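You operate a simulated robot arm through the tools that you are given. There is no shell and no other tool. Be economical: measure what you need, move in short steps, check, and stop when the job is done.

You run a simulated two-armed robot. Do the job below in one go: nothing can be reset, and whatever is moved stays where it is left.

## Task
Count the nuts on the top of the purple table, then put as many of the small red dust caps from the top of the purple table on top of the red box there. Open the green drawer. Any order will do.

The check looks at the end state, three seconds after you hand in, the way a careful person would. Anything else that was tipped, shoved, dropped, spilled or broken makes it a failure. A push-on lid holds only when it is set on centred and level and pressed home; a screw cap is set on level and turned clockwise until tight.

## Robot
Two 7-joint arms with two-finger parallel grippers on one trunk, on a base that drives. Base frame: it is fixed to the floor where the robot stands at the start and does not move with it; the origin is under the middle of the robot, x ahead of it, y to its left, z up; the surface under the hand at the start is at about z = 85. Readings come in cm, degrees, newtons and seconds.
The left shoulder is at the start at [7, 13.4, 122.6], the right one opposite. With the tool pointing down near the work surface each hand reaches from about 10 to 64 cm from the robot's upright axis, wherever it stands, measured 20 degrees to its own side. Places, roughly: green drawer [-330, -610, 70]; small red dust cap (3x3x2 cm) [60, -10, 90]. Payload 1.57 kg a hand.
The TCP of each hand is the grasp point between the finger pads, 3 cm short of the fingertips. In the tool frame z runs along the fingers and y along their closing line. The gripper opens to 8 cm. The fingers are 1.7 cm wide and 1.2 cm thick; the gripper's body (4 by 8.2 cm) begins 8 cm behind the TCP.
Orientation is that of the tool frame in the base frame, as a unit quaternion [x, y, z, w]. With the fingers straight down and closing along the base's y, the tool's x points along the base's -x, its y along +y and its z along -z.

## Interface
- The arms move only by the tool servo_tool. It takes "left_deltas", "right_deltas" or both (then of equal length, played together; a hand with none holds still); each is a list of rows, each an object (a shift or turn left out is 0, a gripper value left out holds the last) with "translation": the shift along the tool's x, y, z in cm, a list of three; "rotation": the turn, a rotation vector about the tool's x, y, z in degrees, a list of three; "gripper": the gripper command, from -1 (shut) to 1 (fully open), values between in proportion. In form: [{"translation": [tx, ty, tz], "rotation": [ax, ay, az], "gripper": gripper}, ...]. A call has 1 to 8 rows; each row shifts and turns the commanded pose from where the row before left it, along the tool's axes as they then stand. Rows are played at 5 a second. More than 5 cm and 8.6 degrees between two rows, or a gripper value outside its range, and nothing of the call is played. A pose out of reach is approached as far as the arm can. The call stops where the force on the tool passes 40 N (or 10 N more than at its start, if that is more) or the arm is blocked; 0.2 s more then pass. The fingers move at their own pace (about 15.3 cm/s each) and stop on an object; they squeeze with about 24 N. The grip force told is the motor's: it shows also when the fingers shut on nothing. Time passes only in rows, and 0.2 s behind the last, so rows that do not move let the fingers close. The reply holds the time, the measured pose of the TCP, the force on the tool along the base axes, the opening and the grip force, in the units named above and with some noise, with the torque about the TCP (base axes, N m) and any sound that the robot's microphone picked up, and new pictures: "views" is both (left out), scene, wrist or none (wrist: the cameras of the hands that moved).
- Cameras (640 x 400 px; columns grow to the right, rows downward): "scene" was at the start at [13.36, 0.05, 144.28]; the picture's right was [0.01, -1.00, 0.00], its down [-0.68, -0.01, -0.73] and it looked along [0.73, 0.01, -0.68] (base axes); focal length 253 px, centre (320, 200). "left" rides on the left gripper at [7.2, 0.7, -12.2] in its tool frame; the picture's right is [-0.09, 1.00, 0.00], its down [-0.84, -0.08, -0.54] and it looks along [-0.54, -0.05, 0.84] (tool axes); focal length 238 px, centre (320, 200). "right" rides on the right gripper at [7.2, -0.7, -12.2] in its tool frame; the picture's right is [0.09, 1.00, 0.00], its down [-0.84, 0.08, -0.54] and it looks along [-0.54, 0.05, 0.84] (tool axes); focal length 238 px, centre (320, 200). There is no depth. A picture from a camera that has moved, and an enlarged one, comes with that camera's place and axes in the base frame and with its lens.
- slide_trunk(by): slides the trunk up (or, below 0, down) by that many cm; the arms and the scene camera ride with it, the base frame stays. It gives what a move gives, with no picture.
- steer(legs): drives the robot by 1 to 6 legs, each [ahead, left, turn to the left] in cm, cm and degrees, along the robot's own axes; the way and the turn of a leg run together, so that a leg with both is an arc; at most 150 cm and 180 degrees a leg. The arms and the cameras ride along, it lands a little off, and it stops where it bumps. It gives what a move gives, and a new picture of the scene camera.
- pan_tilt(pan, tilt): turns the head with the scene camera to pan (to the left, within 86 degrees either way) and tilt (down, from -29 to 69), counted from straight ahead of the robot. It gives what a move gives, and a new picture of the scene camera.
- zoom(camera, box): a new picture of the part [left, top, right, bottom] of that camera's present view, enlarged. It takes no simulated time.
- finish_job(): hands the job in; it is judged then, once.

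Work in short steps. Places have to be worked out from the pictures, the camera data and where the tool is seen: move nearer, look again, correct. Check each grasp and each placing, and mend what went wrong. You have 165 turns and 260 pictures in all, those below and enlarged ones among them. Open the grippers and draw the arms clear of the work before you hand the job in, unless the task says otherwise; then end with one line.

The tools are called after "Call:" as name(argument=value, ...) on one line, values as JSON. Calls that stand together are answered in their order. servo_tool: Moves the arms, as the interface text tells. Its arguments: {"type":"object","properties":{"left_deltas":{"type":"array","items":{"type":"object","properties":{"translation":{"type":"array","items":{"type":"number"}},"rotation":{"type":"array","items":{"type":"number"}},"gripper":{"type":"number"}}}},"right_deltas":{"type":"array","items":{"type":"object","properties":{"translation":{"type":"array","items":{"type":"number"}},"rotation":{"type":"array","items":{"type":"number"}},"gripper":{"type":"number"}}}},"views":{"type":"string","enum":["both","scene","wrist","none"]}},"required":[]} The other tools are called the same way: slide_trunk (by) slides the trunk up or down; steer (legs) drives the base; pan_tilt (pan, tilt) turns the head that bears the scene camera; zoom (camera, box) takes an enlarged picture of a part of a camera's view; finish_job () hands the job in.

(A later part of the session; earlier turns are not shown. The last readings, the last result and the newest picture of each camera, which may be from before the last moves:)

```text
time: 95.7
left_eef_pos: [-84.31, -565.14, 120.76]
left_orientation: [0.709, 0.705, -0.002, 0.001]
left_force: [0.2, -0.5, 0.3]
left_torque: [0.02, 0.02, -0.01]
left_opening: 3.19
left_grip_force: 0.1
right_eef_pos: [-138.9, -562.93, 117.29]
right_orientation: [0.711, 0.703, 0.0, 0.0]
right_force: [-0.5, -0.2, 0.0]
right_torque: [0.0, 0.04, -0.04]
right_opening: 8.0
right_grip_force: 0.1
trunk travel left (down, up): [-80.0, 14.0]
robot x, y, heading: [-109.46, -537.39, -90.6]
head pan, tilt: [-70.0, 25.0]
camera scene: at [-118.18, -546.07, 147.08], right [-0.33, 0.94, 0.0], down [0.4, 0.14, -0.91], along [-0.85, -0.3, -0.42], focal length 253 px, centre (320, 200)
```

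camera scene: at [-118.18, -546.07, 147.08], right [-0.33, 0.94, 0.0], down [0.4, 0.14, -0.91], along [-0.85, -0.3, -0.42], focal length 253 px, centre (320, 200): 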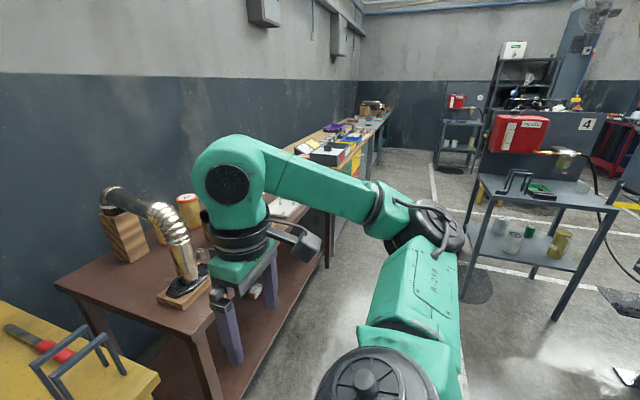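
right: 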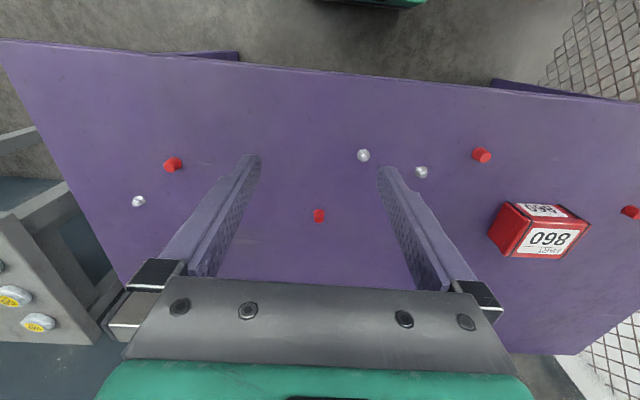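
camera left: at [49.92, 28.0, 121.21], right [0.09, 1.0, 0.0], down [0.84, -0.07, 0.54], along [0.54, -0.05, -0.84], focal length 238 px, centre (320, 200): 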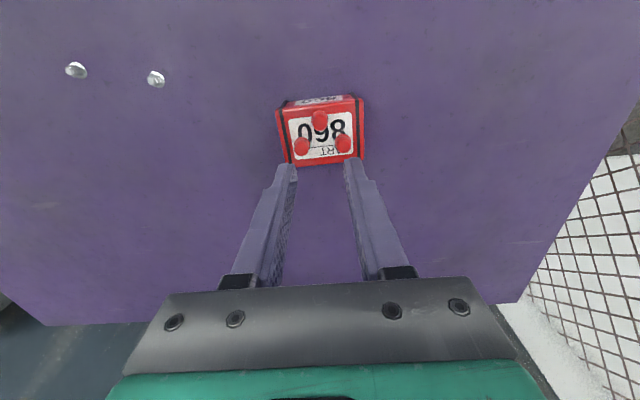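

The bench behind me is at y>-490 and the cabinet fronts are at y≈-598, so the corridor is wide enough for the base, which is about ±22 cm. I'll strafe right about 195 cm in two legs, keeping y near -540.

Call:
steer(legs=[[2, -98, 0.6], [2, -98, 0]])

Call:
pan_tilt(pan=-20, tilt=50)

```text
time: 105.5
left_eef_pos: [-280.5, -567.94, 120.85]
left_orientation: [0.708, 0.706, -0.002, 0.0]
left_force: [0.3, 0.0, -0.1]
left_torque: [-0.04, 0.03, 0.03]
left_opening: 3.18
left_grip_force: 0.1
right_eef_pos: [-335.15, -566.1, 117.47]
right_orientation: [0.709, 0.705, 0.0, -0.001]
right_force: [0.1, 0.3, 0.6]
right_torque: [-0.04, 0.02, 0.03]
right_opening: 8.02
right_grip_force: 0.0
trunk travel left (down, up): [-80.0, 14.0]
robot x, y, heading: [-306.28, -540.59, -90.3]
head pan, tilt: [-70.0, 25.0]
camera scene: at [-314.52, -549.02, 147.08], right [-0.34, 0.94, 0.0], down [0.4, 0.14, -0.91], along [-0.85, -0.31, -0.42], focal length 253 px, centre (320, 200)
```

scene: 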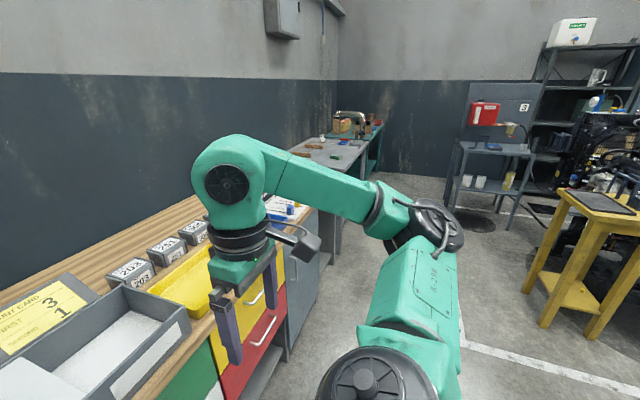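

```text
time: 106.7
left_eef_pos: [-280.61, -567.99, 120.74]
left_orientation: [0.708, 0.706, -0.002, 0.001]
left_force: [-0.4, 0.4, 1.3]
left_torque: [0.0, 0.02, 0.04]
left_opening: 3.21
left_grip_force: 0.0
right_eef_pos: [-335.23, -566.04, 117.49]
right_orientation: [0.71, 0.705, 0.0, 0.0]
right_force: [-0.4, -0.1, 0.0]
right_torque: [-0.02, 0.0, -0.01]
right_opening: 8.0
right_grip_force: 0.1
trunk travel left (down, up): [-80.0, 14.0]
robot x, y, heading: [-306.26, -540.7, -90.2]
head pan, tilt: [-20.0, 50.0]
camera scene: at [-308.6, -553.13, 143.33], right [-0.94, 0.35, 0.0], down [0.27, 0.72, -0.64], along [-0.22, -0.6, -0.77], focal length 253 px, centre (320, 200)
```

scene: 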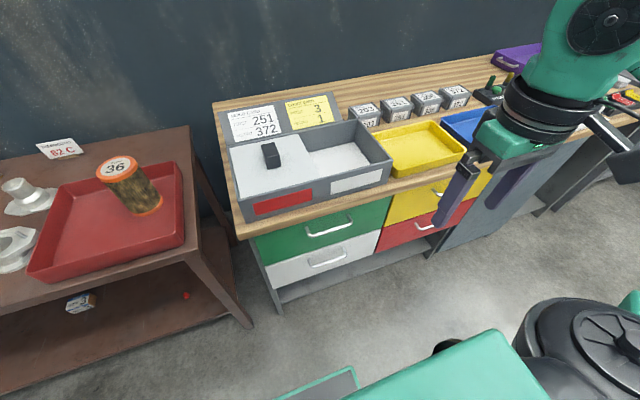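

The green drawer's handle is horizontal, near [-328,-596,72], ahead and slightly right. I'll turn the right hand 90° about its own axis so the fingers close in the fore-aft and vertical plane, ready to pitch onto the handle bar.

Call:
servo_tool(right_deltas=[{"rotation": [0, 0, 8.5]}, {"rotation": [0, 0, 8.5]}, {"rotation": [0, 0, 8.5]}, {"rotation": [0, 0, 8.5]}, {"rotation": [0, 0, 8.5]}, {"rotation": [0, 0, 8.5]}, {"rotation": [0, 0, 8.5]}, {"rotation": [0, 0, 8.5]}], views="none")

Call:
servo_tool(right_deltas=[{"rotation": [0, 0, 8.5]}, {"rotation": [0, 0, 8.5]}, {"rotation": [0, 0, 5]}, {"rotation": [-8.5, 0, 0]}, {"rotation": [-8.5, 0, 0]}, {"rotation": [-8.5, 0, 0]}, {"rotation": [-8.5, 0, 0]}, {"rotation": [-8.5, 0, 0]}], views="both")

```text
time: 108.5
left_eef_pos: [-280.62, -568.02, 120.89]
left_orientation: [0.708, 0.706, -0.002, 0.001]
left_force: [0.2, -0.6, 0.8]
left_torque: [0.02, -0.04, -0.03]
left_opening: 3.2
left_grip_force: 0.0
right_eef_pos: [-335.08, -566.06, 117.32]
right_orientation: [0.983, 0.186, 0.0, -0.001]
right_force: [-0.7, -0.9, 0.0]
right_torque: [0.02, 0.02, -0.02]
right_opening: 8.0
right_grip_force: 0.1
trunk travel left (down, up): [-80.0, 14.0]
robot x, y, heading: [-306.09, -541.17, -90.6]
head pan, tilt: [-20.0, 50.0]
```

```text
time: 110.3
left_eef_pos: [-280.66, -568.13, 120.73]
left_orientation: [0.708, 0.706, -0.001, 0.0]
left_force: [-0.7, 1.3, 0.1]
left_torque: [0.02, 0.01, 0.0]
left_opening: 3.19
left_grip_force: 0.0
right_eef_pos: [-335.02, -567.32, 117.84]
right_orientation: [0.951, -0.016, 0.037, 0.307]
right_force: [0.3, -0.7, 0.9]
right_torque: [0.03, 0.01, 0.01]
right_opening: 8.0
right_grip_force: 0.1
right hand out of reach, approached as far as the arm can: row 7, 8
trunk travel left (down, up): [-80.0, 14.0]
robot x, y, heading: [-305.58, -541.17, -90.2]
head pan, tilt: [-20.0, 50.0]
camera scene: at [-308.78, -553.43, 143.3], right [-0.94, 0.35, 0.0], down [0.27, 0.72, -0.64], along [-0.22, -0.6, -0.77], focal length 253 px, centre (320, 200)
camera right: at [-328.49, -559.68, 127.79], right [0.04, -0.81, 0.59], down [-0.87, 0.26, 0.42], along [-0.49, -0.53, -0.69], focal length 238 px, centre (320, 200)
```

scene: 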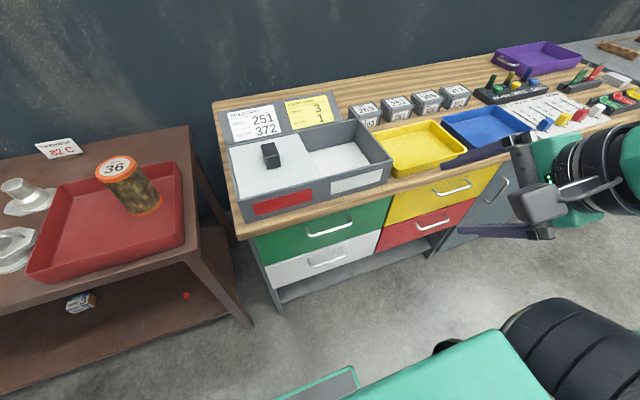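
right: 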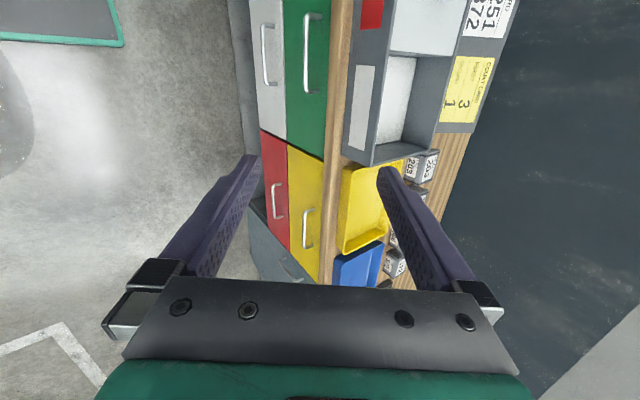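

The hand is now pitched about 36° forward and the drawer fronts are in its view. I'll lower the trunk 30 cm. Both hands are over open floor, about 25 cm from the cabinet front, so this is clear.

Call:
slide_trunk(by=-30)

Call:
servo_tool(right_deltas=[{"rotation": [-8, 0, 0]}, {"rotation": [-8, 0, 0]}, {"translation": [0, 0, 0]}], views="both")

```text
time: 113.3
left_eef_pos: [-280.64, -567.94, 90.81]
left_orientation: [0.709, 0.706, -0.001, 0.001]
left_force: [0.6, 0.1, 0.2]
left_torque: [0.01, -0.01, -0.02]
left_opening: 3.19
left_grip_force: 0.1
right_eef_pos: [-334.99, -567.07, 88.03]
right_orientation: [0.95, -0.015, 0.036, 0.311]
right_force: [0.1, 0.8, -0.8]
right_torque: [-0.01, -0.01, -0.02]
right_opening: 8.01
right_grip_force: 0.1
trunk travel left (down, up): [-50.0, 44.0]
robot x, y, heading: [-306.02, -540.95, -90.6]
head pan, tilt: [-20.0, 50.0]
```

```text
time: 114.1
left_eef_pos: [-280.58, -568.1, 90.8]
left_orientation: [0.708, 0.706, -0.002, -0.001]
left_force: [-0.1, -0.7, -0.1]
left_torque: [-0.01, -0.01, -0.01]
left_opening: 3.19
left_grip_force: 0.0
right_eef_pos: [-338.01, -567.58, 90.54]
right_orientation: [0.898, -0.019, 0.034, 0.439]
right_force: [-0.4, -0.3, 0.4]
right_torque: [0.02, -0.08, 0.01]
right_opening: 8.01
right_grip_force: 0.2
right hand out of reach, approached as far as the arm can: row 1, 2
trunk travel left (down, up): [-50.0, 44.0]
robot x, y, heading: [-306.17, -540.7, -90.4]
head pan, tilt: [-20.0, 50.0]
camera scene: at [-308.59, -553.18, 113.32], right [-0.94, 0.35, 0.0], down [0.27, 0.72, -0.64], along [-0.22, -0.6, -0.77], focal length 253 px, centre (320, 200)
camera right: at [-331.34, -557.64, 97.91], right [0.03, -0.61, 0.79], down [-0.86, 0.39, 0.33], along [-0.5, -0.69, -0.52], focal length 238 px, centre (320, 200)
```

scene: 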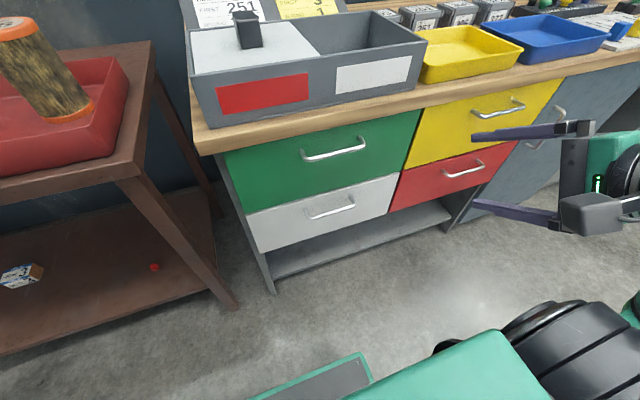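
right: 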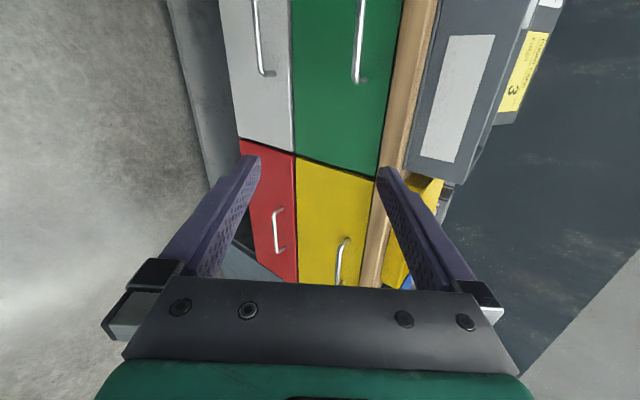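

Triangulating the scene views before and after the trunk slide puts the handle bar at about [-326,-592.3,79]. The arm is cramped, so I'll back the base up 10 cm and bring the hand forward toward a pre-grasp about 15 cm in front of the handle.

Call:
steer(legs=[[-10, 0, 0]])

Call:
servo_tool(right_deltas=[{"translation": [1.9, 0.6, 3.6]}, {"translation": [1.9, 0.6, 3.6]}, {"translation": [1.9, 0.6, 3.6]}, {"translation": [1.9, 0.6, 3.6]}, {"translation": [1.9, 0.6, 3.6]}, {"translation": [1.8, 0.6, 3.6]}, {"translation": [0, 0, 0]}], views="both")

```text
time: 115.2
left_eef_pos: [-280.52, -557.93, 90.86]
left_orientation: [0.707, 0.707, -0.002, 0.001]
left_force: [-0.2, -0.7, 0.3]
left_torque: [-0.02, -0.02, -0.04]
left_opening: 3.21
left_grip_force: 0.1
right_eef_pos: [-338.03, -557.59, 90.56]
right_orientation: [0.897, -0.019, 0.034, 0.44]
right_force: [-1.2, 0.1, -0.8]
right_torque: [-0.04, 0.0, 0.04]
right_opening: 7.98
right_grip_force: 0.0
trunk travel left (down, up): [-50.0, 44.0]
robot x, y, heading: [-306.01, -531.43, -90.6]
head pan, tilt: [-20.0, 50.0]
camera scene: at [-308.54, -543.15, 113.34], right [-0.94, 0.35, 0.0], down [0.27, 0.72, -0.64], along [-0.22, -0.6, -0.77], focal length 253 px, centre (320, 200)
```

scene: 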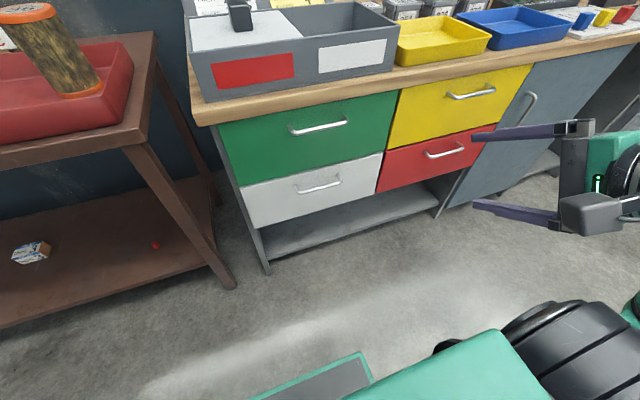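

```text
time: 116.8
left_eef_pos: [-280.46, -558.01, 90.79]
left_orientation: [0.707, 0.707, -0.002, 0.002]
left_force: [0.4, 0.5, -0.6]
left_torque: [-0.04, -0.03, 0.01]
left_opening: 3.2
left_grip_force: 0.1
right_eef_pos: [-327.8, -576.9, 82.38]
right_orientation: [0.897, -0.02, 0.035, 0.44]
right_force: [0.6, 0.2, 0.3]
right_torque: [0.01, 0.06, -0.02]
right_opening: 8.0
right_grip_force: 0.1
right hand out of reach, approached as far as the arm can: row 1, 2
trunk travel left (down, up): [-50.0, 44.0]
robot x, y, heading: [-305.71, -530.51, -90.7]
head pan, tilt: [-20.0, 50.0]
camera scene: at [-308.55, -543.15, 113.33], right [-0.94, 0.35, 0.0], down [0.27, 0.72, -0.64], along [-0.22, -0.6, -0.77], focal length 253 px, centre (320, 200)
camera right: at [-321.14, -566.99, 89.94], right [0.03, -0.61, 0.79], down [-0.86, 0.39, 0.32], along [-0.5, -0.69, -0.52], focal length 238 px, centre (320, 200)
```

scene: 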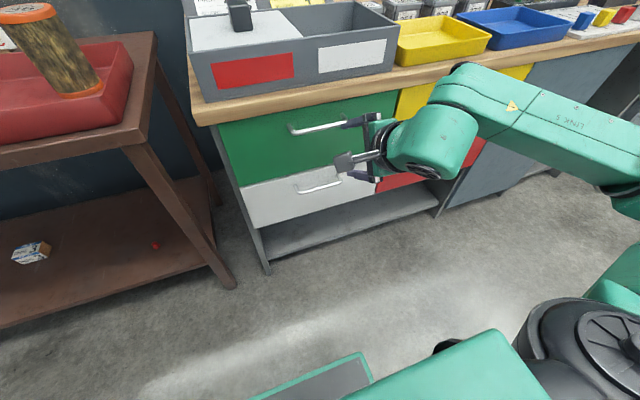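
right: 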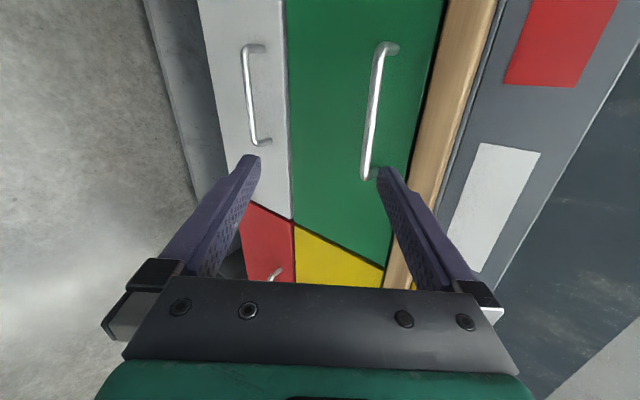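

The wrist view confirms the handle: centre about [-326.3,-592.3,78.7], spanning x -333.5 to -319.6. I'll pitch the hand closer to horizontal here and narrow the fingers.

Call:
servo_tool(right_deltas=[{"rotation": [-7, 0, 0], "gripper": 0.1}, {"rotation": [-7, 0, 0]}, {"rotation": [-7, 0, 0]}, {"translation": [0, 0, 0]}], views="wrist")

```text
time: 117.8
left_eef_pos: [-280.48, -557.91, 90.76]
left_orientation: [0.708, 0.706, -0.001, 0.0]
left_force: [-0.4, -0.1, -0.2]
left_torque: [0.01, -0.04, 0.01]
left_opening: 3.2
left_grip_force: 0.1
right_eef_pos: [-327.96, -577.98, 82.51]
right_orientation: [0.802, -0.026, 0.031, 0.596]
right_force: [-0.2, -0.5, -0.9]
right_torque: [0.0, -0.01, -0.01]
right_opening: 4.39
right_grip_force: 0.1
right hand out of reach, approached as far as the arm can: row 3
trunk travel left (down, up): [-50.0, 44.0]
robot x, y, heading: [-305.79, -530.89, -90.6]
head pan, tilt: [-20.0, 50.0]
camera right: at [-320.84, -566.31, 85.98], right [0.01, -0.29, 0.96], down [-0.85, 0.5, 0.16], along [-0.53, -0.82, -0.24], focal length 238 px, centre (320, 200)
```

right: 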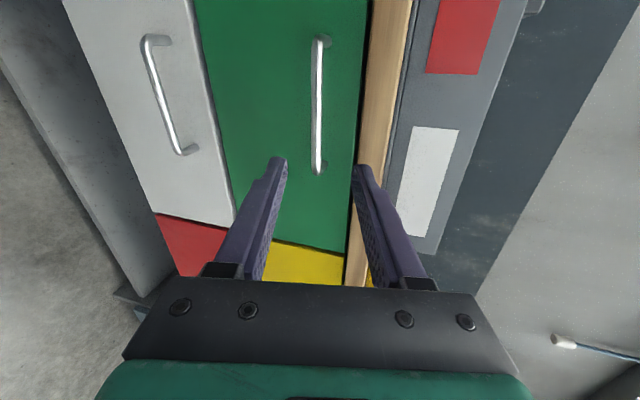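

The pitch is now 73°, and the handle lies almost straight along the tool axis, about 14.9 cm ahead. I'll advance 9 cm and re-check.

Call:
servo_tool(right_deltas=[{"translation": [0.9, 0, 3]}, {"translation": [0.85, 0, 3]}, {"translation": [0, 0, 3]}, {"translation": [0, 0, 0]}], views="both")

```text
time: 118.8
left_eef_pos: [-280.42, -557.98, 90.73]
left_orientation: [0.707, 0.707, -0.001, 0.0]
left_force: [-0.4, 0.5, 1.0]
left_torque: [0.01, 0.0, 0.0]
left_opening: 3.21
left_grip_force: 0.1
right_eef_pos: [-325.92, -586.69, 80.14]
right_orientation: [0.802, -0.025, 0.029, 0.596]
right_force: [-0.5, -1.3, 0.0]
right_torque: [0.02, 0.0, -0.02]
right_opening: 4.4
right_grip_force: 0.0
trunk travel left (down, up): [-50.0, 44.0]
robot x, y, heading: [-305.88, -531.08, -90.5]
head pan, tilt: [-20.0, 50.0]
camera scene: at [-308.53, -543.18, 113.33], right [-0.94, 0.35, 0.0], down [0.27, 0.72, -0.64], along [-0.22, -0.6, -0.77], focal length 253 px, centre (320, 200)
camera right: at [-318.92, -574.94, 83.46], right [0.01, -0.29, 0.96], down [-0.85, 0.5, 0.16], along [-0.53, -0.82, -0.24], focal length 238 px, centre (320, 200)
```

scene: 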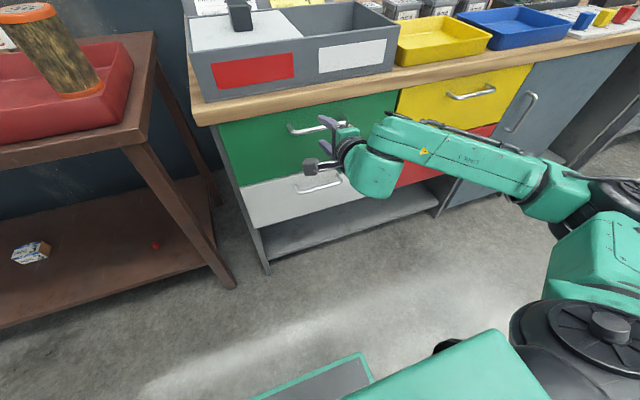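
right: 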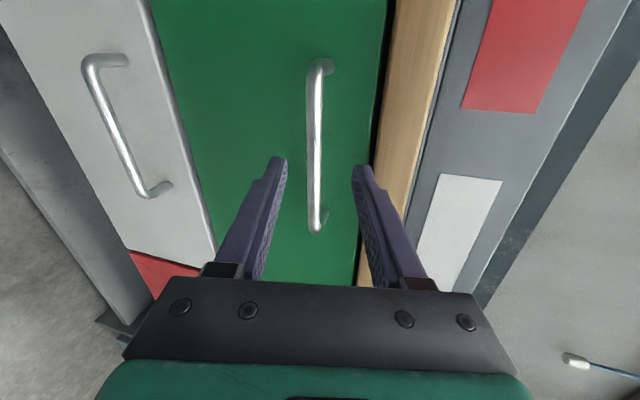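

Nearly aligned: the bar is about 0.5 cm below the tool line and 5.8 cm ahead. I'll correct down and advance 3.2 cm.

Call:
servo_tool(right_deltas=[{"translation": [0, -0.5, 1.6]}, {"translation": [0, 0, 1.6]}, {"translation": [0, 0, 0]}], views="wrist")

```text
time: 119.6
left_eef_pos: [-280.6, -558.09, 90.77]
left_orientation: [0.708, 0.707, -0.002, 0.0]
left_force: [-0.1, 0.0, 0.0]
left_torque: [0.0, 0.01, -0.02]
left_opening: 3.21
left_grip_force: 0.0
right_eef_pos: [-326.05, -589.57, 78.66]
right_orientation: [0.802, -0.026, 0.03, 0.596]
right_force: [0.6, -1.5, 0.3]
right_torque: [-0.01, -0.01, 0.02]
right_opening: 4.4
right_grip_force: 0.0
trunk travel left (down, up): [-50.0, 44.0]
robot x, y, heading: [-306.17, -531.32, -90.4]
head pan, tilt: [-20.0, 50.0]
camera right: at [-318.86, -577.89, 82.06], right [0.01, -0.29, 0.96], down [-0.85, 0.5, 0.16], along [-0.53, -0.82, -0.24], focal length 238 px, centre (320, 200)
```

right: 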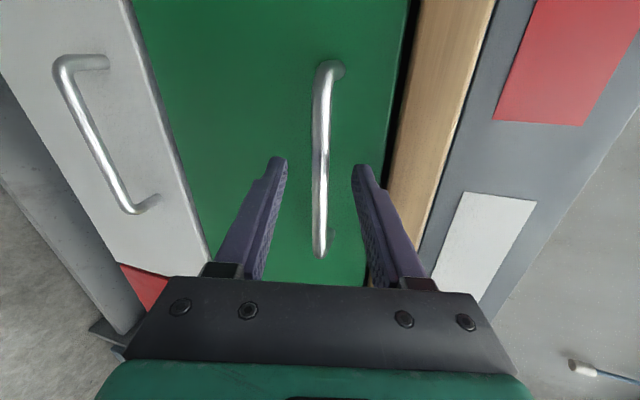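

The bar is centred between the fingers. I'll advance another 1.5 cm and close on it.

Call:
servo_tool(right_deltas=[{"translation": [0, 0, 0.8]}, {"translation": [0, 0, 0.7]}, {"translation": [0, 0, 0]}, {"gripper": -1}, {"gripper": -1}, {"gripper": -1}], views="wrist")

```text
time: 121.0
left_eef_pos: [-280.43, -557.99, 90.75]
left_orientation: [0.708, 0.707, -0.002, 0.0]
left_force: [0.4, 0.3, 0.3]
left_torque: [-0.01, -0.01, 0.0]
left_opening: 3.19
left_grip_force: 0.1
right_eef_pos: [-325.95, -591.22, 78.39]
right_orientation: [0.802, -0.025, 0.03, 0.596]
right_force: [0.2, -0.1, 1.9]
right_torque: [-0.04, 0.52, 0.22]
right_opening: 1.29
right_grip_force: 30.5
trunk travel left (down, up): [-50.0, 44.0]
robot x, y, heading: [-305.79, -530.95, -90.3]
head pan, tilt: [-20.0, 50.0]
camera right: at [-318.81, -579.33, 81.67], right [0.02, -0.29, 0.96], down [-0.85, 0.5, 0.16], along [-0.53, -0.82, -0.24], focal length 238 px, centre (320, 200)
```

right: 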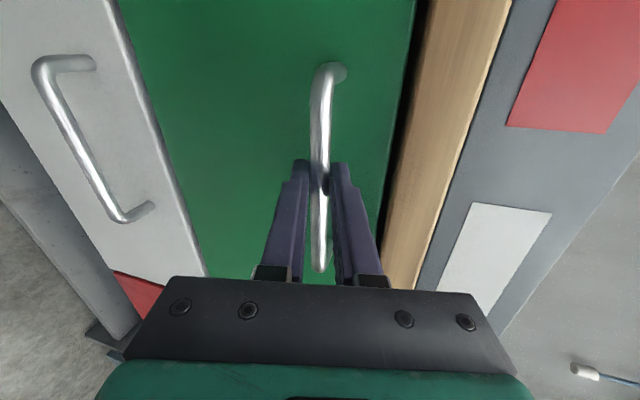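

The bar is gripped at 1.29 cm with 30 N. I'll pull straight back along +y, slowly at first.

Call:
servo_tool(right_deltas=[{"translation": [0, -0.29, -0.96]}, {"translation": [0, -0.29, -0.96]}, {"translation": [0, -0.43, -1.44]}, {"translation": [0, -0.43, -1.44]}, {"translation": [0, 0, 0]}], views="both")

```text
time: 122.2
left_eef_pos: [-280.55, -558.0, 90.9]
left_orientation: [0.708, 0.706, -0.001, 0.0]
left_force: [-0.1, 0.5, -0.6]
left_torque: [-0.02, -0.01, -0.01]
left_opening: 3.19
left_grip_force: 0.1
right_eef_pos: [-325.99, -586.1, 78.31]
right_orientation: [0.802, -0.024, 0.032, 0.595]
right_force: [-3.6, 1.2, 0.7]
right_torque: [-0.01, 0.52, 0.19]
right_opening: 1.3
right_grip_force: 29.8
trunk travel left (down, up): [-50.0, 44.0]
robot x, y, heading: [-305.97, -530.97, -90.4]
head pan, tilt: [-20.0, 50.0]
camera scene: at [-308.58, -543.21, 113.33], right [-0.94, 0.35, 0.0], down [0.27, 0.72, -0.64], along [-0.22, -0.6, -0.77], focal length 253 px, centre (320, 200)
camera right: at [-318.96, -574.25, 81.68], right [0.02, -0.29, 0.96], down [-0.85, 0.5, 0.16], along [-0.52, -0.82, -0.24], focal length 238 px, centre (320, 200)
```

scene: 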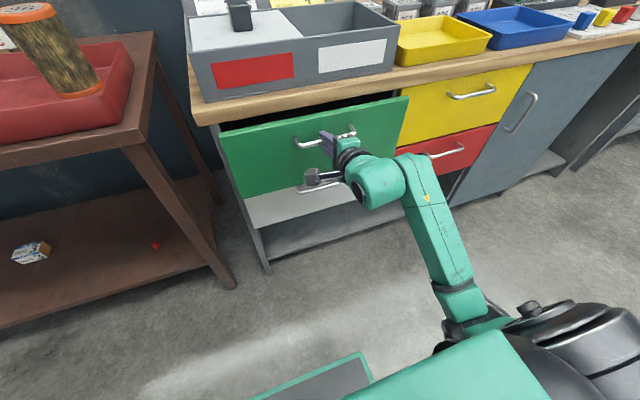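
right: 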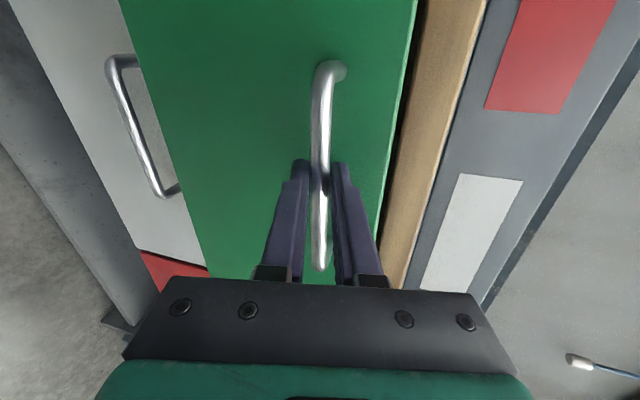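

The drawer is sliding out, about 5 cm so far. I'll pull a further 10 cm.

Call:
servo_tool(right_deltas=[{"translation": [0, -0.58, -1.92]}, {"translation": [0, -0.58, -1.92]}, {"translation": [0, -0.58, -1.92]}, {"translation": [0, -0.58, -1.92]}, {"translation": [0, -0.58, -1.92]}, {"translation": [0, 0, 0]}], views="scene")

```text
time: 123.6
left_eef_pos: [-280.67, -557.88, 90.82]
left_orientation: [0.708, 0.706, -0.002, 0.001]
left_force: [0.2, 0.2, -0.1]
left_torque: [0.01, 0.01, 0.01]
left_opening: 3.19
left_grip_force: 0.1
right_eef_pos: [-325.92, -577.91, 78.25]
right_orientation: [0.802, -0.026, 0.031, 0.596]
right_force: [-8.7, 1.2, 4.5]
right_torque: [-0.08, 0.71, -0.45]
right_opening: 1.32
right_grip_force: 29.9
right hand out of reach, approached as far as the arm can: row 5
trunk travel left (down, up): [-50.0, 44.0]
robot x, y, heading: [-306.0, -531.32, -90.5]
head pan, tilt: [-20.0, 50.0]
camera scene: at [-308.67, -543.15, 113.33], right [-0.94, 0.35, 0.0], down [0.27, 0.72, -0.64], along [-0.22, -0.6, -0.77], focal length 253 px, centre (320, 200)
```

scene: 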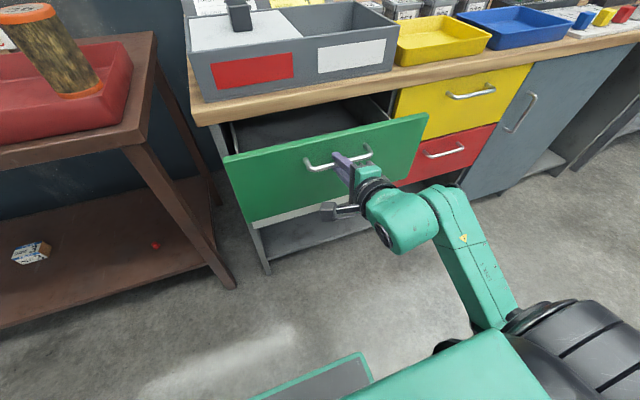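

It is open 13 cm, and the arm is folded near its limit. Before driving back to pull further, I'll check the space behind on both sides.

Call:
pan_tilt(pan=-86, tilt=35)

Call:
pan_tilt(pan=86, tilt=35)

```text
time: 125.0
left_eef_pos: [-280.6, -558.01, 90.89]
left_orientation: [0.708, 0.706, -0.001, 0.001]
left_force: [0.3, -0.4, -0.5]
left_torque: [0.0, -0.01, 0.0]
left_opening: 3.21
left_grip_force: 0.0
right_eef_pos: [-325.86, -577.92, 78.26]
right_orientation: [0.802, -0.026, 0.03, 0.596]
right_force: [-9.3, 0.2, 4.3]
right_torque: [-0.05, 0.58, -0.09]
right_opening: 1.31
right_grip_force: 30.1
trunk travel left (down, up): [-50.0, 44.0]
robot x, y, heading: [-306.15, -531.08, -90.1]
head pan, tilt: [-85.9, 35.0]
camera scene: at [-314.82, -536.52, 115.49], right [-0.07, 1.0, 0.0], down [0.57, 0.04, -0.82], along [-0.82, -0.06, -0.57], focal length 253 px, centre (320, 200)
```

scene: 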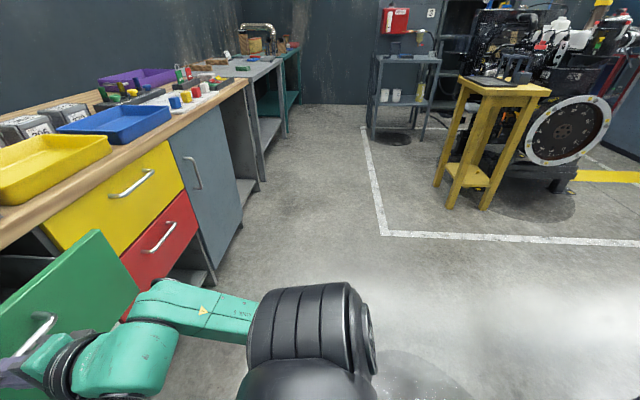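

```text
time: 127.6
left_eef_pos: [-280.6, -558.01, 90.9]
left_orientation: [0.708, 0.707, -0.001, 0.002]
left_force: [-0.4, -1.0, 0.3]
left_torque: [0.01, -0.01, 0.02]
left_opening: 3.21
left_grip_force: 0.0
right_eef_pos: [-325.9, -578.01, 78.24]
right_orientation: [0.802, -0.026, 0.03, 0.596]
right_force: [-8.8, -1.0, 5.4]
right_torque: [-0.05, 0.51, 0.02]
right_opening: 1.31
right_grip_force: 29.9
trunk travel left (down, up): [-50.0, 44.0]
robot x, y, heading: [-306.47, -530.85, -90.1]
head pan, tilt: [85.9, 35.0]
camera scene: at [-297.24, -536.61, 115.52], right [-0.08, -1.0, 0.0], down [-0.57, 0.04, -0.82], along [0.82, -0.06, -0.57], focal length 253 px, centre (320, 200)
```

scene: 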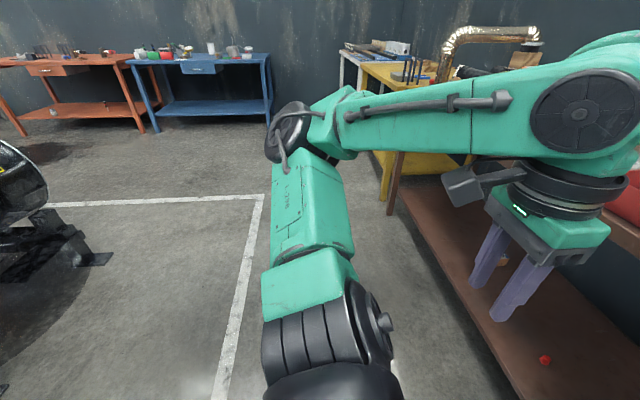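

A bench corner lies close behind me at about y=-500, so I won't back up further. The drawer is now 13 cm out, so I can re-grip it from above and draw it closer to the body. First I'll open the fingers, slide right along the bar for arm room, and retreat.

Call:
pan_tilt(pan=-20, tilt=50)

Call:
servo_tool(right_deltas=[{"gripper": 0.1}, {"gripper": 0.1}, {"translation": [-2, 0, 0]}, {"translation": [-2, 0, -0.5]}, {"translation": [-0.5, 0, -1]}, {"translation": [0, 0, -1]}, {"translation": [0, 0, -1]}, {"translation": [0, 0, 0]}], views="both")

```text
time: 129.4
left_eef_pos: [-280.54, -557.91, 90.76]
left_orientation: [0.707, 0.707, -0.001, 0.001]
left_force: [0.7, -0.1, 0.4]
left_torque: [0.0, -0.01, 0.01]
left_opening: 3.2
left_grip_force: 0.1
right_eef_pos: [-325.92, -577.97, 78.26]
right_orientation: [0.802, -0.026, 0.031, 0.596]
right_force: [-9.4, 0.0, 5.8]
right_torque: [-0.08, 0.54, 0.03]
right_opening: 1.3
right_grip_force: 29.3
trunk travel left (down, up): [-50.0, 44.0]
robot x, y, heading: [-306.01, -530.96, -90.4]
head pan, tilt: [-20.0, 50.0]
camera scene: at [-308.68, -543.16, 113.33], right [-0.94, 0.35, 0.0], down [0.27, 0.72, -0.64], along [-0.22, -0.6, -0.77], focal length 253 px, centre (320, 200)
```

scene: 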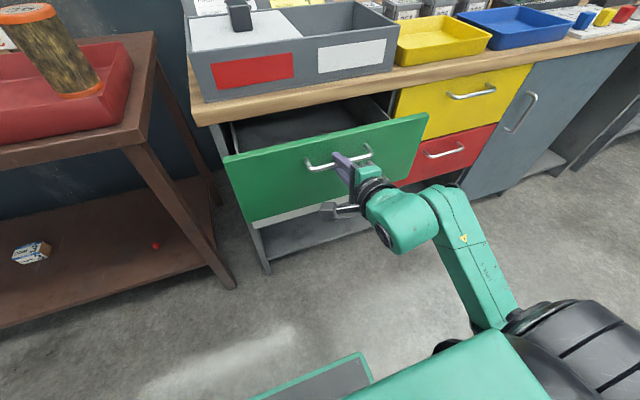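

```text
time: 131.2
left_eef_pos: [-280.51, -558.05, 90.75]
left_orientation: [0.707, 0.707, -0.002, 0.001]
left_force: [-0.5, 0.1, 0.5]
left_torque: [-0.02, -0.03, -0.02]
left_opening: 3.22
left_grip_force: 0.0
right_eef_pos: [-330.33, -575.58, 78.75]
right_orientation: [0.802, -0.026, 0.031, 0.596]
right_force: [0.1, 0.4, 0.3]
right_torque: [0.02, 0.0, -0.02]
right_opening: 4.4
right_grip_force: 0.0
right hand out of reach, approached as far as the arm can: row 7
trunk travel left (down, up): [-50.0, 44.0]
robot x, y, heading: [-305.55, -530.94, -90.4]
head pan, tilt: [-20.0, 50.0]
camera scene: at [-308.52, -543.23, 113.33], right [-0.94, 0.35, 0.0], down [0.27, 0.72, -0.64], along [-0.22, -0.6, -0.77], focal length 253 px, centre (320, 200)
camera right: at [-323.29, -563.84, 82.08], right [0.01, -0.29, 0.96], down [-0.85, 0.5, 0.16], along [-0.53, -0.82, -0.24], focal length 238 px, centre (320, 200)
```

scene: 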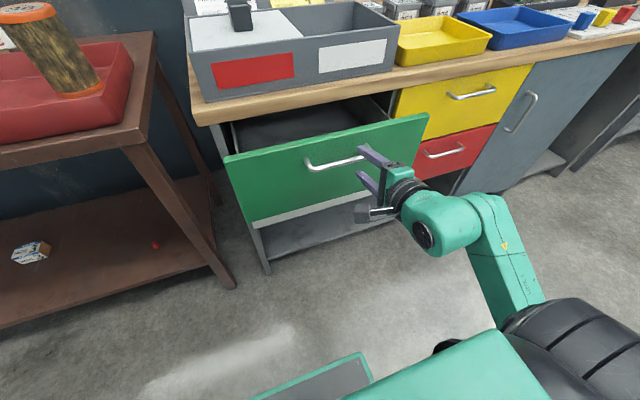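
right: 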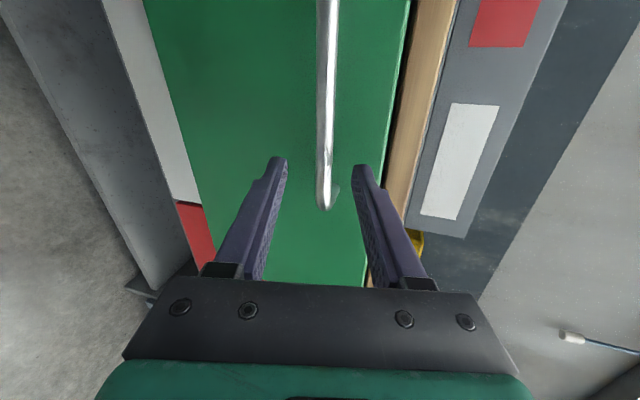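

The fingertips are just clear of the bar. I'll slide another 8 cm right, past the bar's end, then back up along the tool so the hand can rise freely.

Call:
servo_tool(right_deltas=[{"translation": [-2.7, 0, -0.3]}, {"translation": [-2.7, 0, -0.5]}, {"translation": [-2.6, 0, -1]}, {"translation": [0, 0, -1]}, {"translation": [0, 2, 0]}, {"translation": [0, 3, 0]}, {"translation": [0, 3, 0]}, {"translation": [0, 0, 0]}], views="both")

```text
time: 133.0
left_eef_pos: [-280.47, -558.0, 90.77]
left_orientation: [0.707, 0.707, -0.003, 0.001]
left_force: [0.3, 0.0, -0.5]
left_torque: [-0.01, 0.0, 0.03]
left_opening: 3.2
left_grip_force: 0.0
right_eef_pos: [-338.93, -575.05, 86.41]
right_orientation: [0.802, -0.026, 0.031, 0.597]
right_force: [0.3, 0.1, 0.6]
right_torque: [0.0, -0.05, -0.02]
right_opening: 4.4
right_grip_force: 0.1
trunk travel left (down, up): [-50.0, 44.0]
robot x, y, heading: [-305.53, -531.1, -90.2]
head pan, tilt: [-20.0, 50.0]
camera scene: at [-308.54, -543.21, 113.33], right [-0.94, 0.35, 0.0], down [0.27, 0.72, -0.64], along [-0.22, -0.6, -0.77], focal length 253 px, centre (320, 200)
camera right: at [-331.91, -563.32, 89.91], right [0.01, -0.29, 0.96], down [-0.85, 0.5, 0.16], along [-0.53, -0.82, -0.24], focal length 238 px, centre (320, 200)
```

scene: 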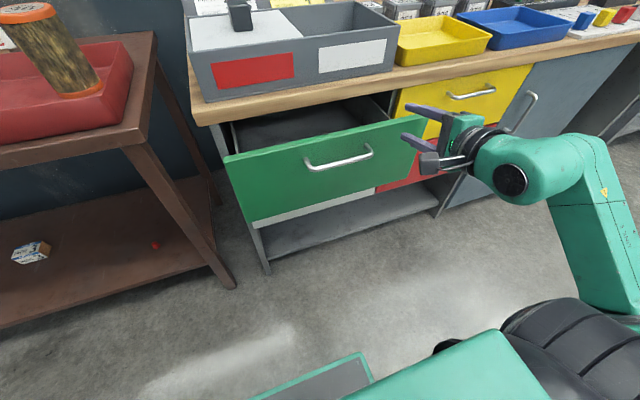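
right: 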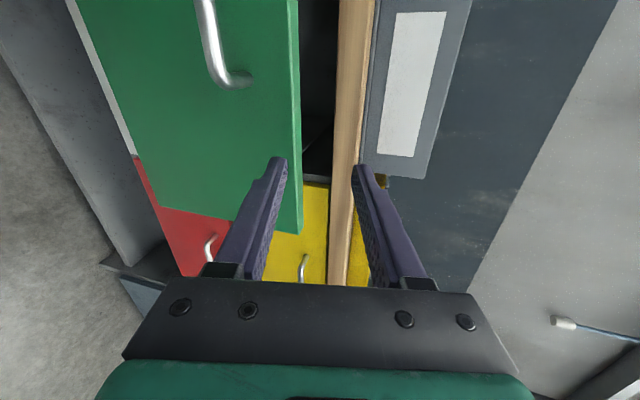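

The panel's right end is at x≈-348 and its top edge at z≈82.8. I'll raise the hand above that and rotate the fingers to point down, so they can straddle the front panel from above.

Call:
servo_tool(right_deltas=[{"translation": [0, 4, -1]}, {"translation": [0, 4, -1]}, {"rotation": [8.4, 0, 0]}, {"rotation": [8.4, 0, 0]}, {"rotation": [8.4, 0, 0]}, {"rotation": [8.4, 0, 0]}, {"rotation": [8.4, 0, 0]}, {"rotation": [8.4, 0, 0]}], views="none")

Call:
servo_tool(right_deltas=[{"rotation": [8.4, 0, 0]}, {"rotation": [8.4, 0, 0]}, {"rotation": [6, 0, 0]}, {"translation": [0, 0, 0]}], views="both")

```text
time: 134.8
left_eef_pos: [-280.37, -558.03, 90.75]
left_orientation: [0.708, 0.706, -0.002, -0.001]
left_force: [0.3, -0.5, -0.7]
left_torque: [0.0, 0.02, 0.0]
left_opening: 3.19
left_grip_force: 0.0
right_eef_pos: [-339.67, -575.66, 94.74]
right_orientation: [0.979, -0.01, 0.039, 0.198]
right_force: [1.3, 0.0, 0.7]
right_torque: [0.02, 0.01, 0.05]
right_opening: 4.4
right_grip_force: 0.0
trunk travel left (down, up): [-50.0, 44.0]
robot x, y, heading: [-305.74, -530.88, -90.5]
head pan, tilt: [-20.0, 50.0]
```

```text
time: 135.8
left_eef_pos: [-280.46, -557.97, 90.76]
left_orientation: [0.708, 0.706, -0.001, 0.001]
left_force: [0.1, -0.2, 0.4]
left_torque: [0.01, 0.0, 0.0]
left_opening: 3.24
left_grip_force: 0.1
right_eef_pos: [-339.57, -575.54, 94.73]
right_orientation: [0.999, -0.003, 0.04, -0.001]
right_force: [0.4, 0.4, -0.2]
right_torque: [-0.05, 0.02, 0.02]
right_opening: 4.4
right_grip_force: 0.1
trunk travel left (down, up): [-50.0, 44.0]
robot x, y, heading: [-305.97, -530.94, -90.4]
head pan, tilt: [-20.0, 50.0]
camera scene: at [-308.55, -543.2, 113.33], right [-0.94, 0.35, 0.0], down [0.27, 0.72, -0.64], along [-0.22, -0.6, -0.77], focal length 253 px, centre (320, 200)
camera right: at [-333.39, -575.05, 107.36], right [0.09, -1.0, 0.01], down [-0.88, -0.07, 0.47], along [-0.47, -0.05, -0.88], focal length 238 px, centre (320, 200)
```

scene: 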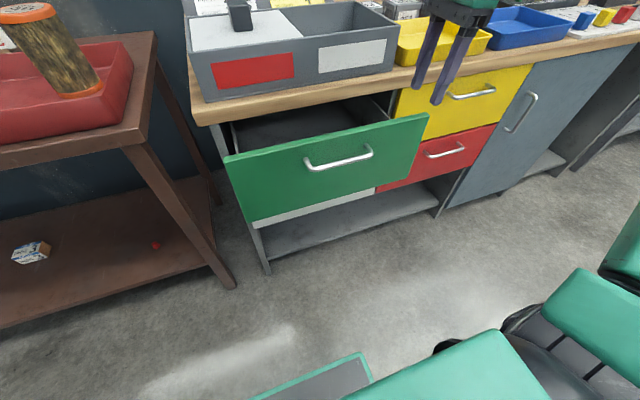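
right: 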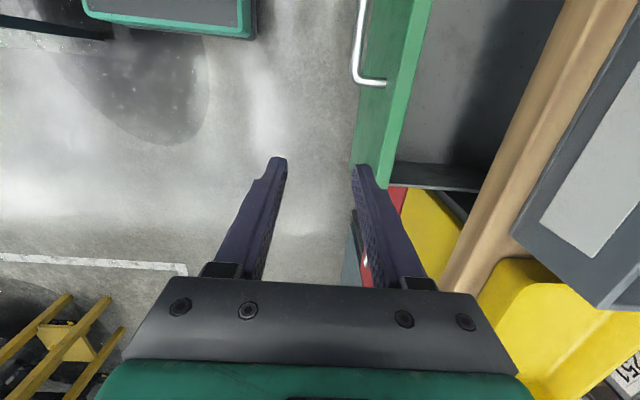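

Fingers down now. From the wrist view the front panel's top is at y≈-582.5 to -584.5, z≈82.8, with its right end at x≈-344.5. I'll level the hand, move over the panel at x≈-339, and come down part-way to check.

Call:
servo_tool(right_deltas=[{"translation": [0, 4, 0], "rotation": [0, -4.6, 0]}, {"translation": [0, 4, 0]}, {"translation": [0, 0, 3]}, {"translation": [0, 0, 2.5]}, {"translation": [0, 0, 0]}], views="both")

```text
time: 137.0
left_eef_pos: [-280.55, -558.03, 90.86]
left_orientation: [0.708, 0.707, -0.002, 0.001]
left_force: [-0.1, 0.4, -0.7]
left_torque: [-0.01, 0.0, -0.03]
left_opening: 3.21
left_grip_force: 0.0
right_eef_pos: [-339.69, -582.59, 89.19]
right_orientation: [1.0, -0.003, 0.0, 0.0]
right_force: [0.2, 0.7, -0.2]
right_torque: [-0.01, -0.02, -0.04]
right_opening: 4.41
right_grip_force: 0.1
right hand out of reach, approached as far as the arm can: row 2
trunk travel left (down, up): [-50.0, 44.0]
robot x, y, heading: [-305.95, -531.15, -90.4]
head pan, tilt: [-20.0, 50.0]
camera scene: at [-308.54, -543.19, 113.33], right [-0.94, 0.35, 0.0], down [0.27, 0.72, -0.64], along [-0.22, -0.6, -0.77], focal length 253 px, centre (320, 200)
camera right: at [-332.43, -582.05, 101.32], right [0.09, -1.0, 0.0], down [-0.84, -0.07, 0.54], along [-0.54, -0.05, -0.84], focal length 238 px, centre (320, 200)
```

scene: 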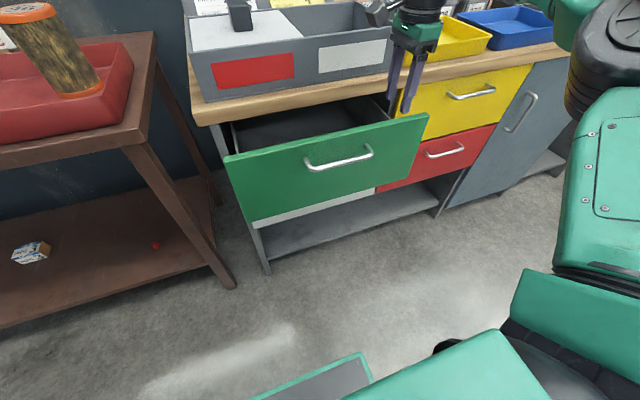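
right: 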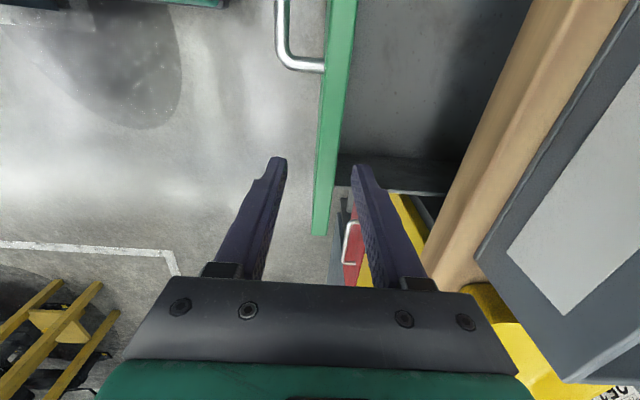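

The panel sits about 1.1 cm toward the far finger, so I'll shift by that, widen the fingers a little and descend 4 cm, then 2.5.

Call:
servo_tool(right_deltas=[{"translation": [0, 1.1, 0], "gripper": 0.35}, {"translation": [0, 0, 0]}], views="wrist")

```text
time: 137.6
left_eef_pos: [-280.5, -558.04, 90.83]
left_orientation: [0.708, 0.707, -0.002, 0.0]
left_force: [-0.4, 0.5, 0.2]
left_torque: [0.0, 0.02, -0.01]
left_opening: 3.19
left_grip_force: 0.0
right_eef_pos: [-339.67, -583.72, 89.2]
right_orientation: [1.0, -0.003, 0.0, 0.0]
right_force: [0.2, -0.9, -0.7]
right_torque: [-0.03, -0.03, -0.01]
right_opening: 5.41
right_grip_force: 0.0
trunk travel left (down, up): [-50.0, 44.0]
robot x, y, heading: [-306.01, -530.9, -90.2]
head pan, tilt: [-20.0, 50.0]
camera right: at [-332.45, -583.18, 101.35], right [0.09, -1.0, 0.0], down [-0.84, -0.07, 0.54], along [-0.54, -0.05, -0.84], focal length 238 px, centre (320, 200)
```

right: 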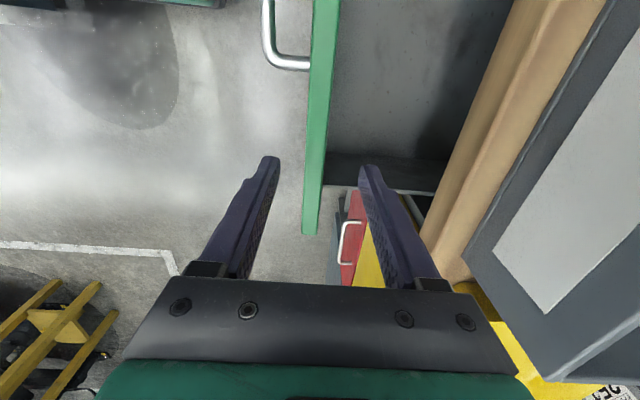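

The panel is centred, but the inner finger would come down close to the drawer's side wall. I'll shift 2 cm left, still clear of the handle end, and descend.

Call:
servo_tool(right_deltas=[{"translation": [2, 0, 0]}, {"translation": [0, 0, 2]}, {"translation": [0, 0, 2]}, {"translation": [0, 0, 0]}], views="wrist")

```text
time: 138.6
left_eef_pos: [-280.49, -558.09, 90.85]
left_orientation: [0.708, 0.706, -0.002, 0.0]
left_force: [0.0, 0.4, 0.5]
left_torque: [0.0, -0.02, -0.02]
left_opening: 3.2
left_grip_force: 0.1
right_eef_pos: [-337.61, -583.91, 85.05]
right_orientation: [1.0, -0.003, 0.0, 0.001]
right_force: [-0.3, 0.6, 0.8]
right_torque: [0.0, -0.01, -0.03]
right_opening: 5.41
right_grip_force: 0.0
trunk travel left (down, up): [-50.0, 44.0]
robot x, y, heading: [-306.03, -530.76, -90.2]
head pan, tilt: [-20.0, 50.0]
camera right: at [-330.44, -583.21, 97.27], right [0.09, -1.0, 0.0], down [-0.84, -0.07, 0.54], along [-0.54, -0.05, -0.84], focal length 238 px, centre (320, 200)
```

right: 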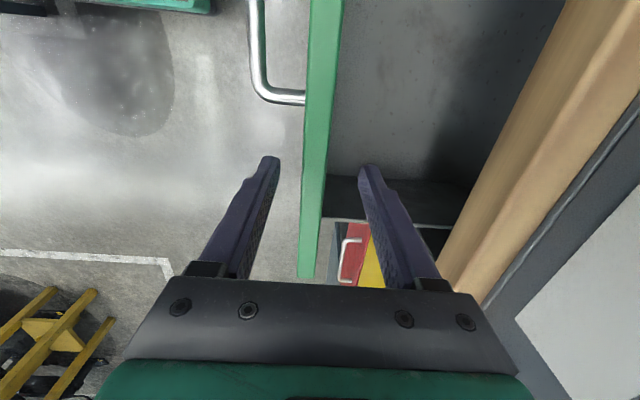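

Tips are straddling the panel with room on both sides. I'll go down 2.5 cm more and close on it.

Call:
servo_tool(right_deltas=[{"translation": [0, 0, 1.3]}, {"translation": [0, 0, 1.2]}, {"gripper": -1}, {"gripper": -1}, {"gripper": -1}, {"translation": [0, 0, 0]}], views="wrist")

```text
time: 140.0
left_eef_pos: [-280.52, -558.23, 90.85]
left_orientation: [0.707, 0.707, -0.002, 0.001]
left_force: [-0.5, 0.3, 0.7]
left_torque: [-0.01, -0.01, 0.01]
left_opening: 3.21
left_grip_force: 0.1
right_eef_pos: [-337.59, -583.73, 82.59]
right_orientation: [1.0, -0.002, -0.001, 0.0]
right_force: [0.2, 0.5, -1.3]
right_torque: [-0.18, 0.16, 0.43]
right_opening: 1.76
right_grip_force: 32.2
trunk travel left (down, up): [-50.0, 44.0]
robot x, y, heading: [-305.73, -530.87, -90.3]
head pan, tilt: [-20.0, 50.0]
camera right: at [-330.43, -583.2, 94.78], right [0.09, -1.0, 0.0], down [-0.84, -0.07, 0.54], along [-0.54, -0.05, -0.84], focal length 238 px, centre (320, 200)
```

right: 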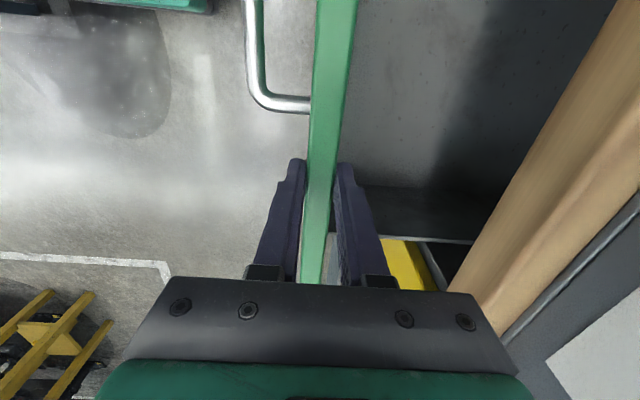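

The panel is gripped at 1.76 cm. I'll pull straight back along tool -y for 12 cm.

Call:
servo_tool(right_deltas=[{"translation": [0, -1.5, 0]}, {"translation": [0, -1.5, 0]}, {"translation": [0, -2, 0]}, {"translation": [0, -2, 0]}, {"translation": [0, -2, 0]}, {"translation": [0, -2, 0]}, {"translation": [0, -1, 0]}, {"translation": [0, 0, 0]}], views="both")

```text
time: 141.8
left_eef_pos: [-280.57, -558.0, 90.78]
left_orientation: [0.708, 0.706, -0.001, 0.001]
left_force: [-0.4, 0.2, -0.3]
left_torque: [0.0, 0.01, -0.01]
left_opening: 3.19
left_grip_force: 0.0
right_eef_pos: [-337.62, -571.51, 82.62]
right_orientation: [1.0, -0.002, 0.0, -0.001]
right_force: [-2.2, 0.1, -2.7]
right_torque: [-0.29, 0.24, 0.41]
right_opening: 1.78
right_grip_force: 32.3
trunk travel left (down, up): [-50.0, 44.0]
robot x, y, heading: [-306.02, -531.0, -90.4]
head pan, tilt: [-20.0, 50.0]
camera scene: at [-308.61, -543.26, 113.32], right [-0.94, 0.35, 0.0], down [0.27, 0.72, -0.64], along [-0.22, -0.6, -0.77], focal length 253 px, centre (320, 200)
camera right: at [-330.43, -571.15, 94.77], right [0.09, -1.0, 0.0], down [-0.84, -0.07, 0.54], along [-0.54, -0.05, -0.84], focal length 238 px, centre (320, 200)
```

scene: 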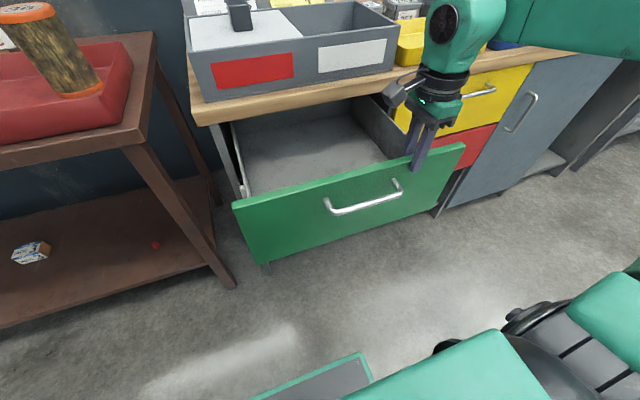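
right: 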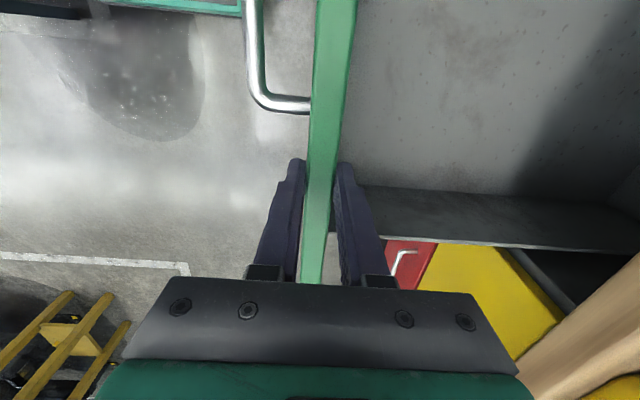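

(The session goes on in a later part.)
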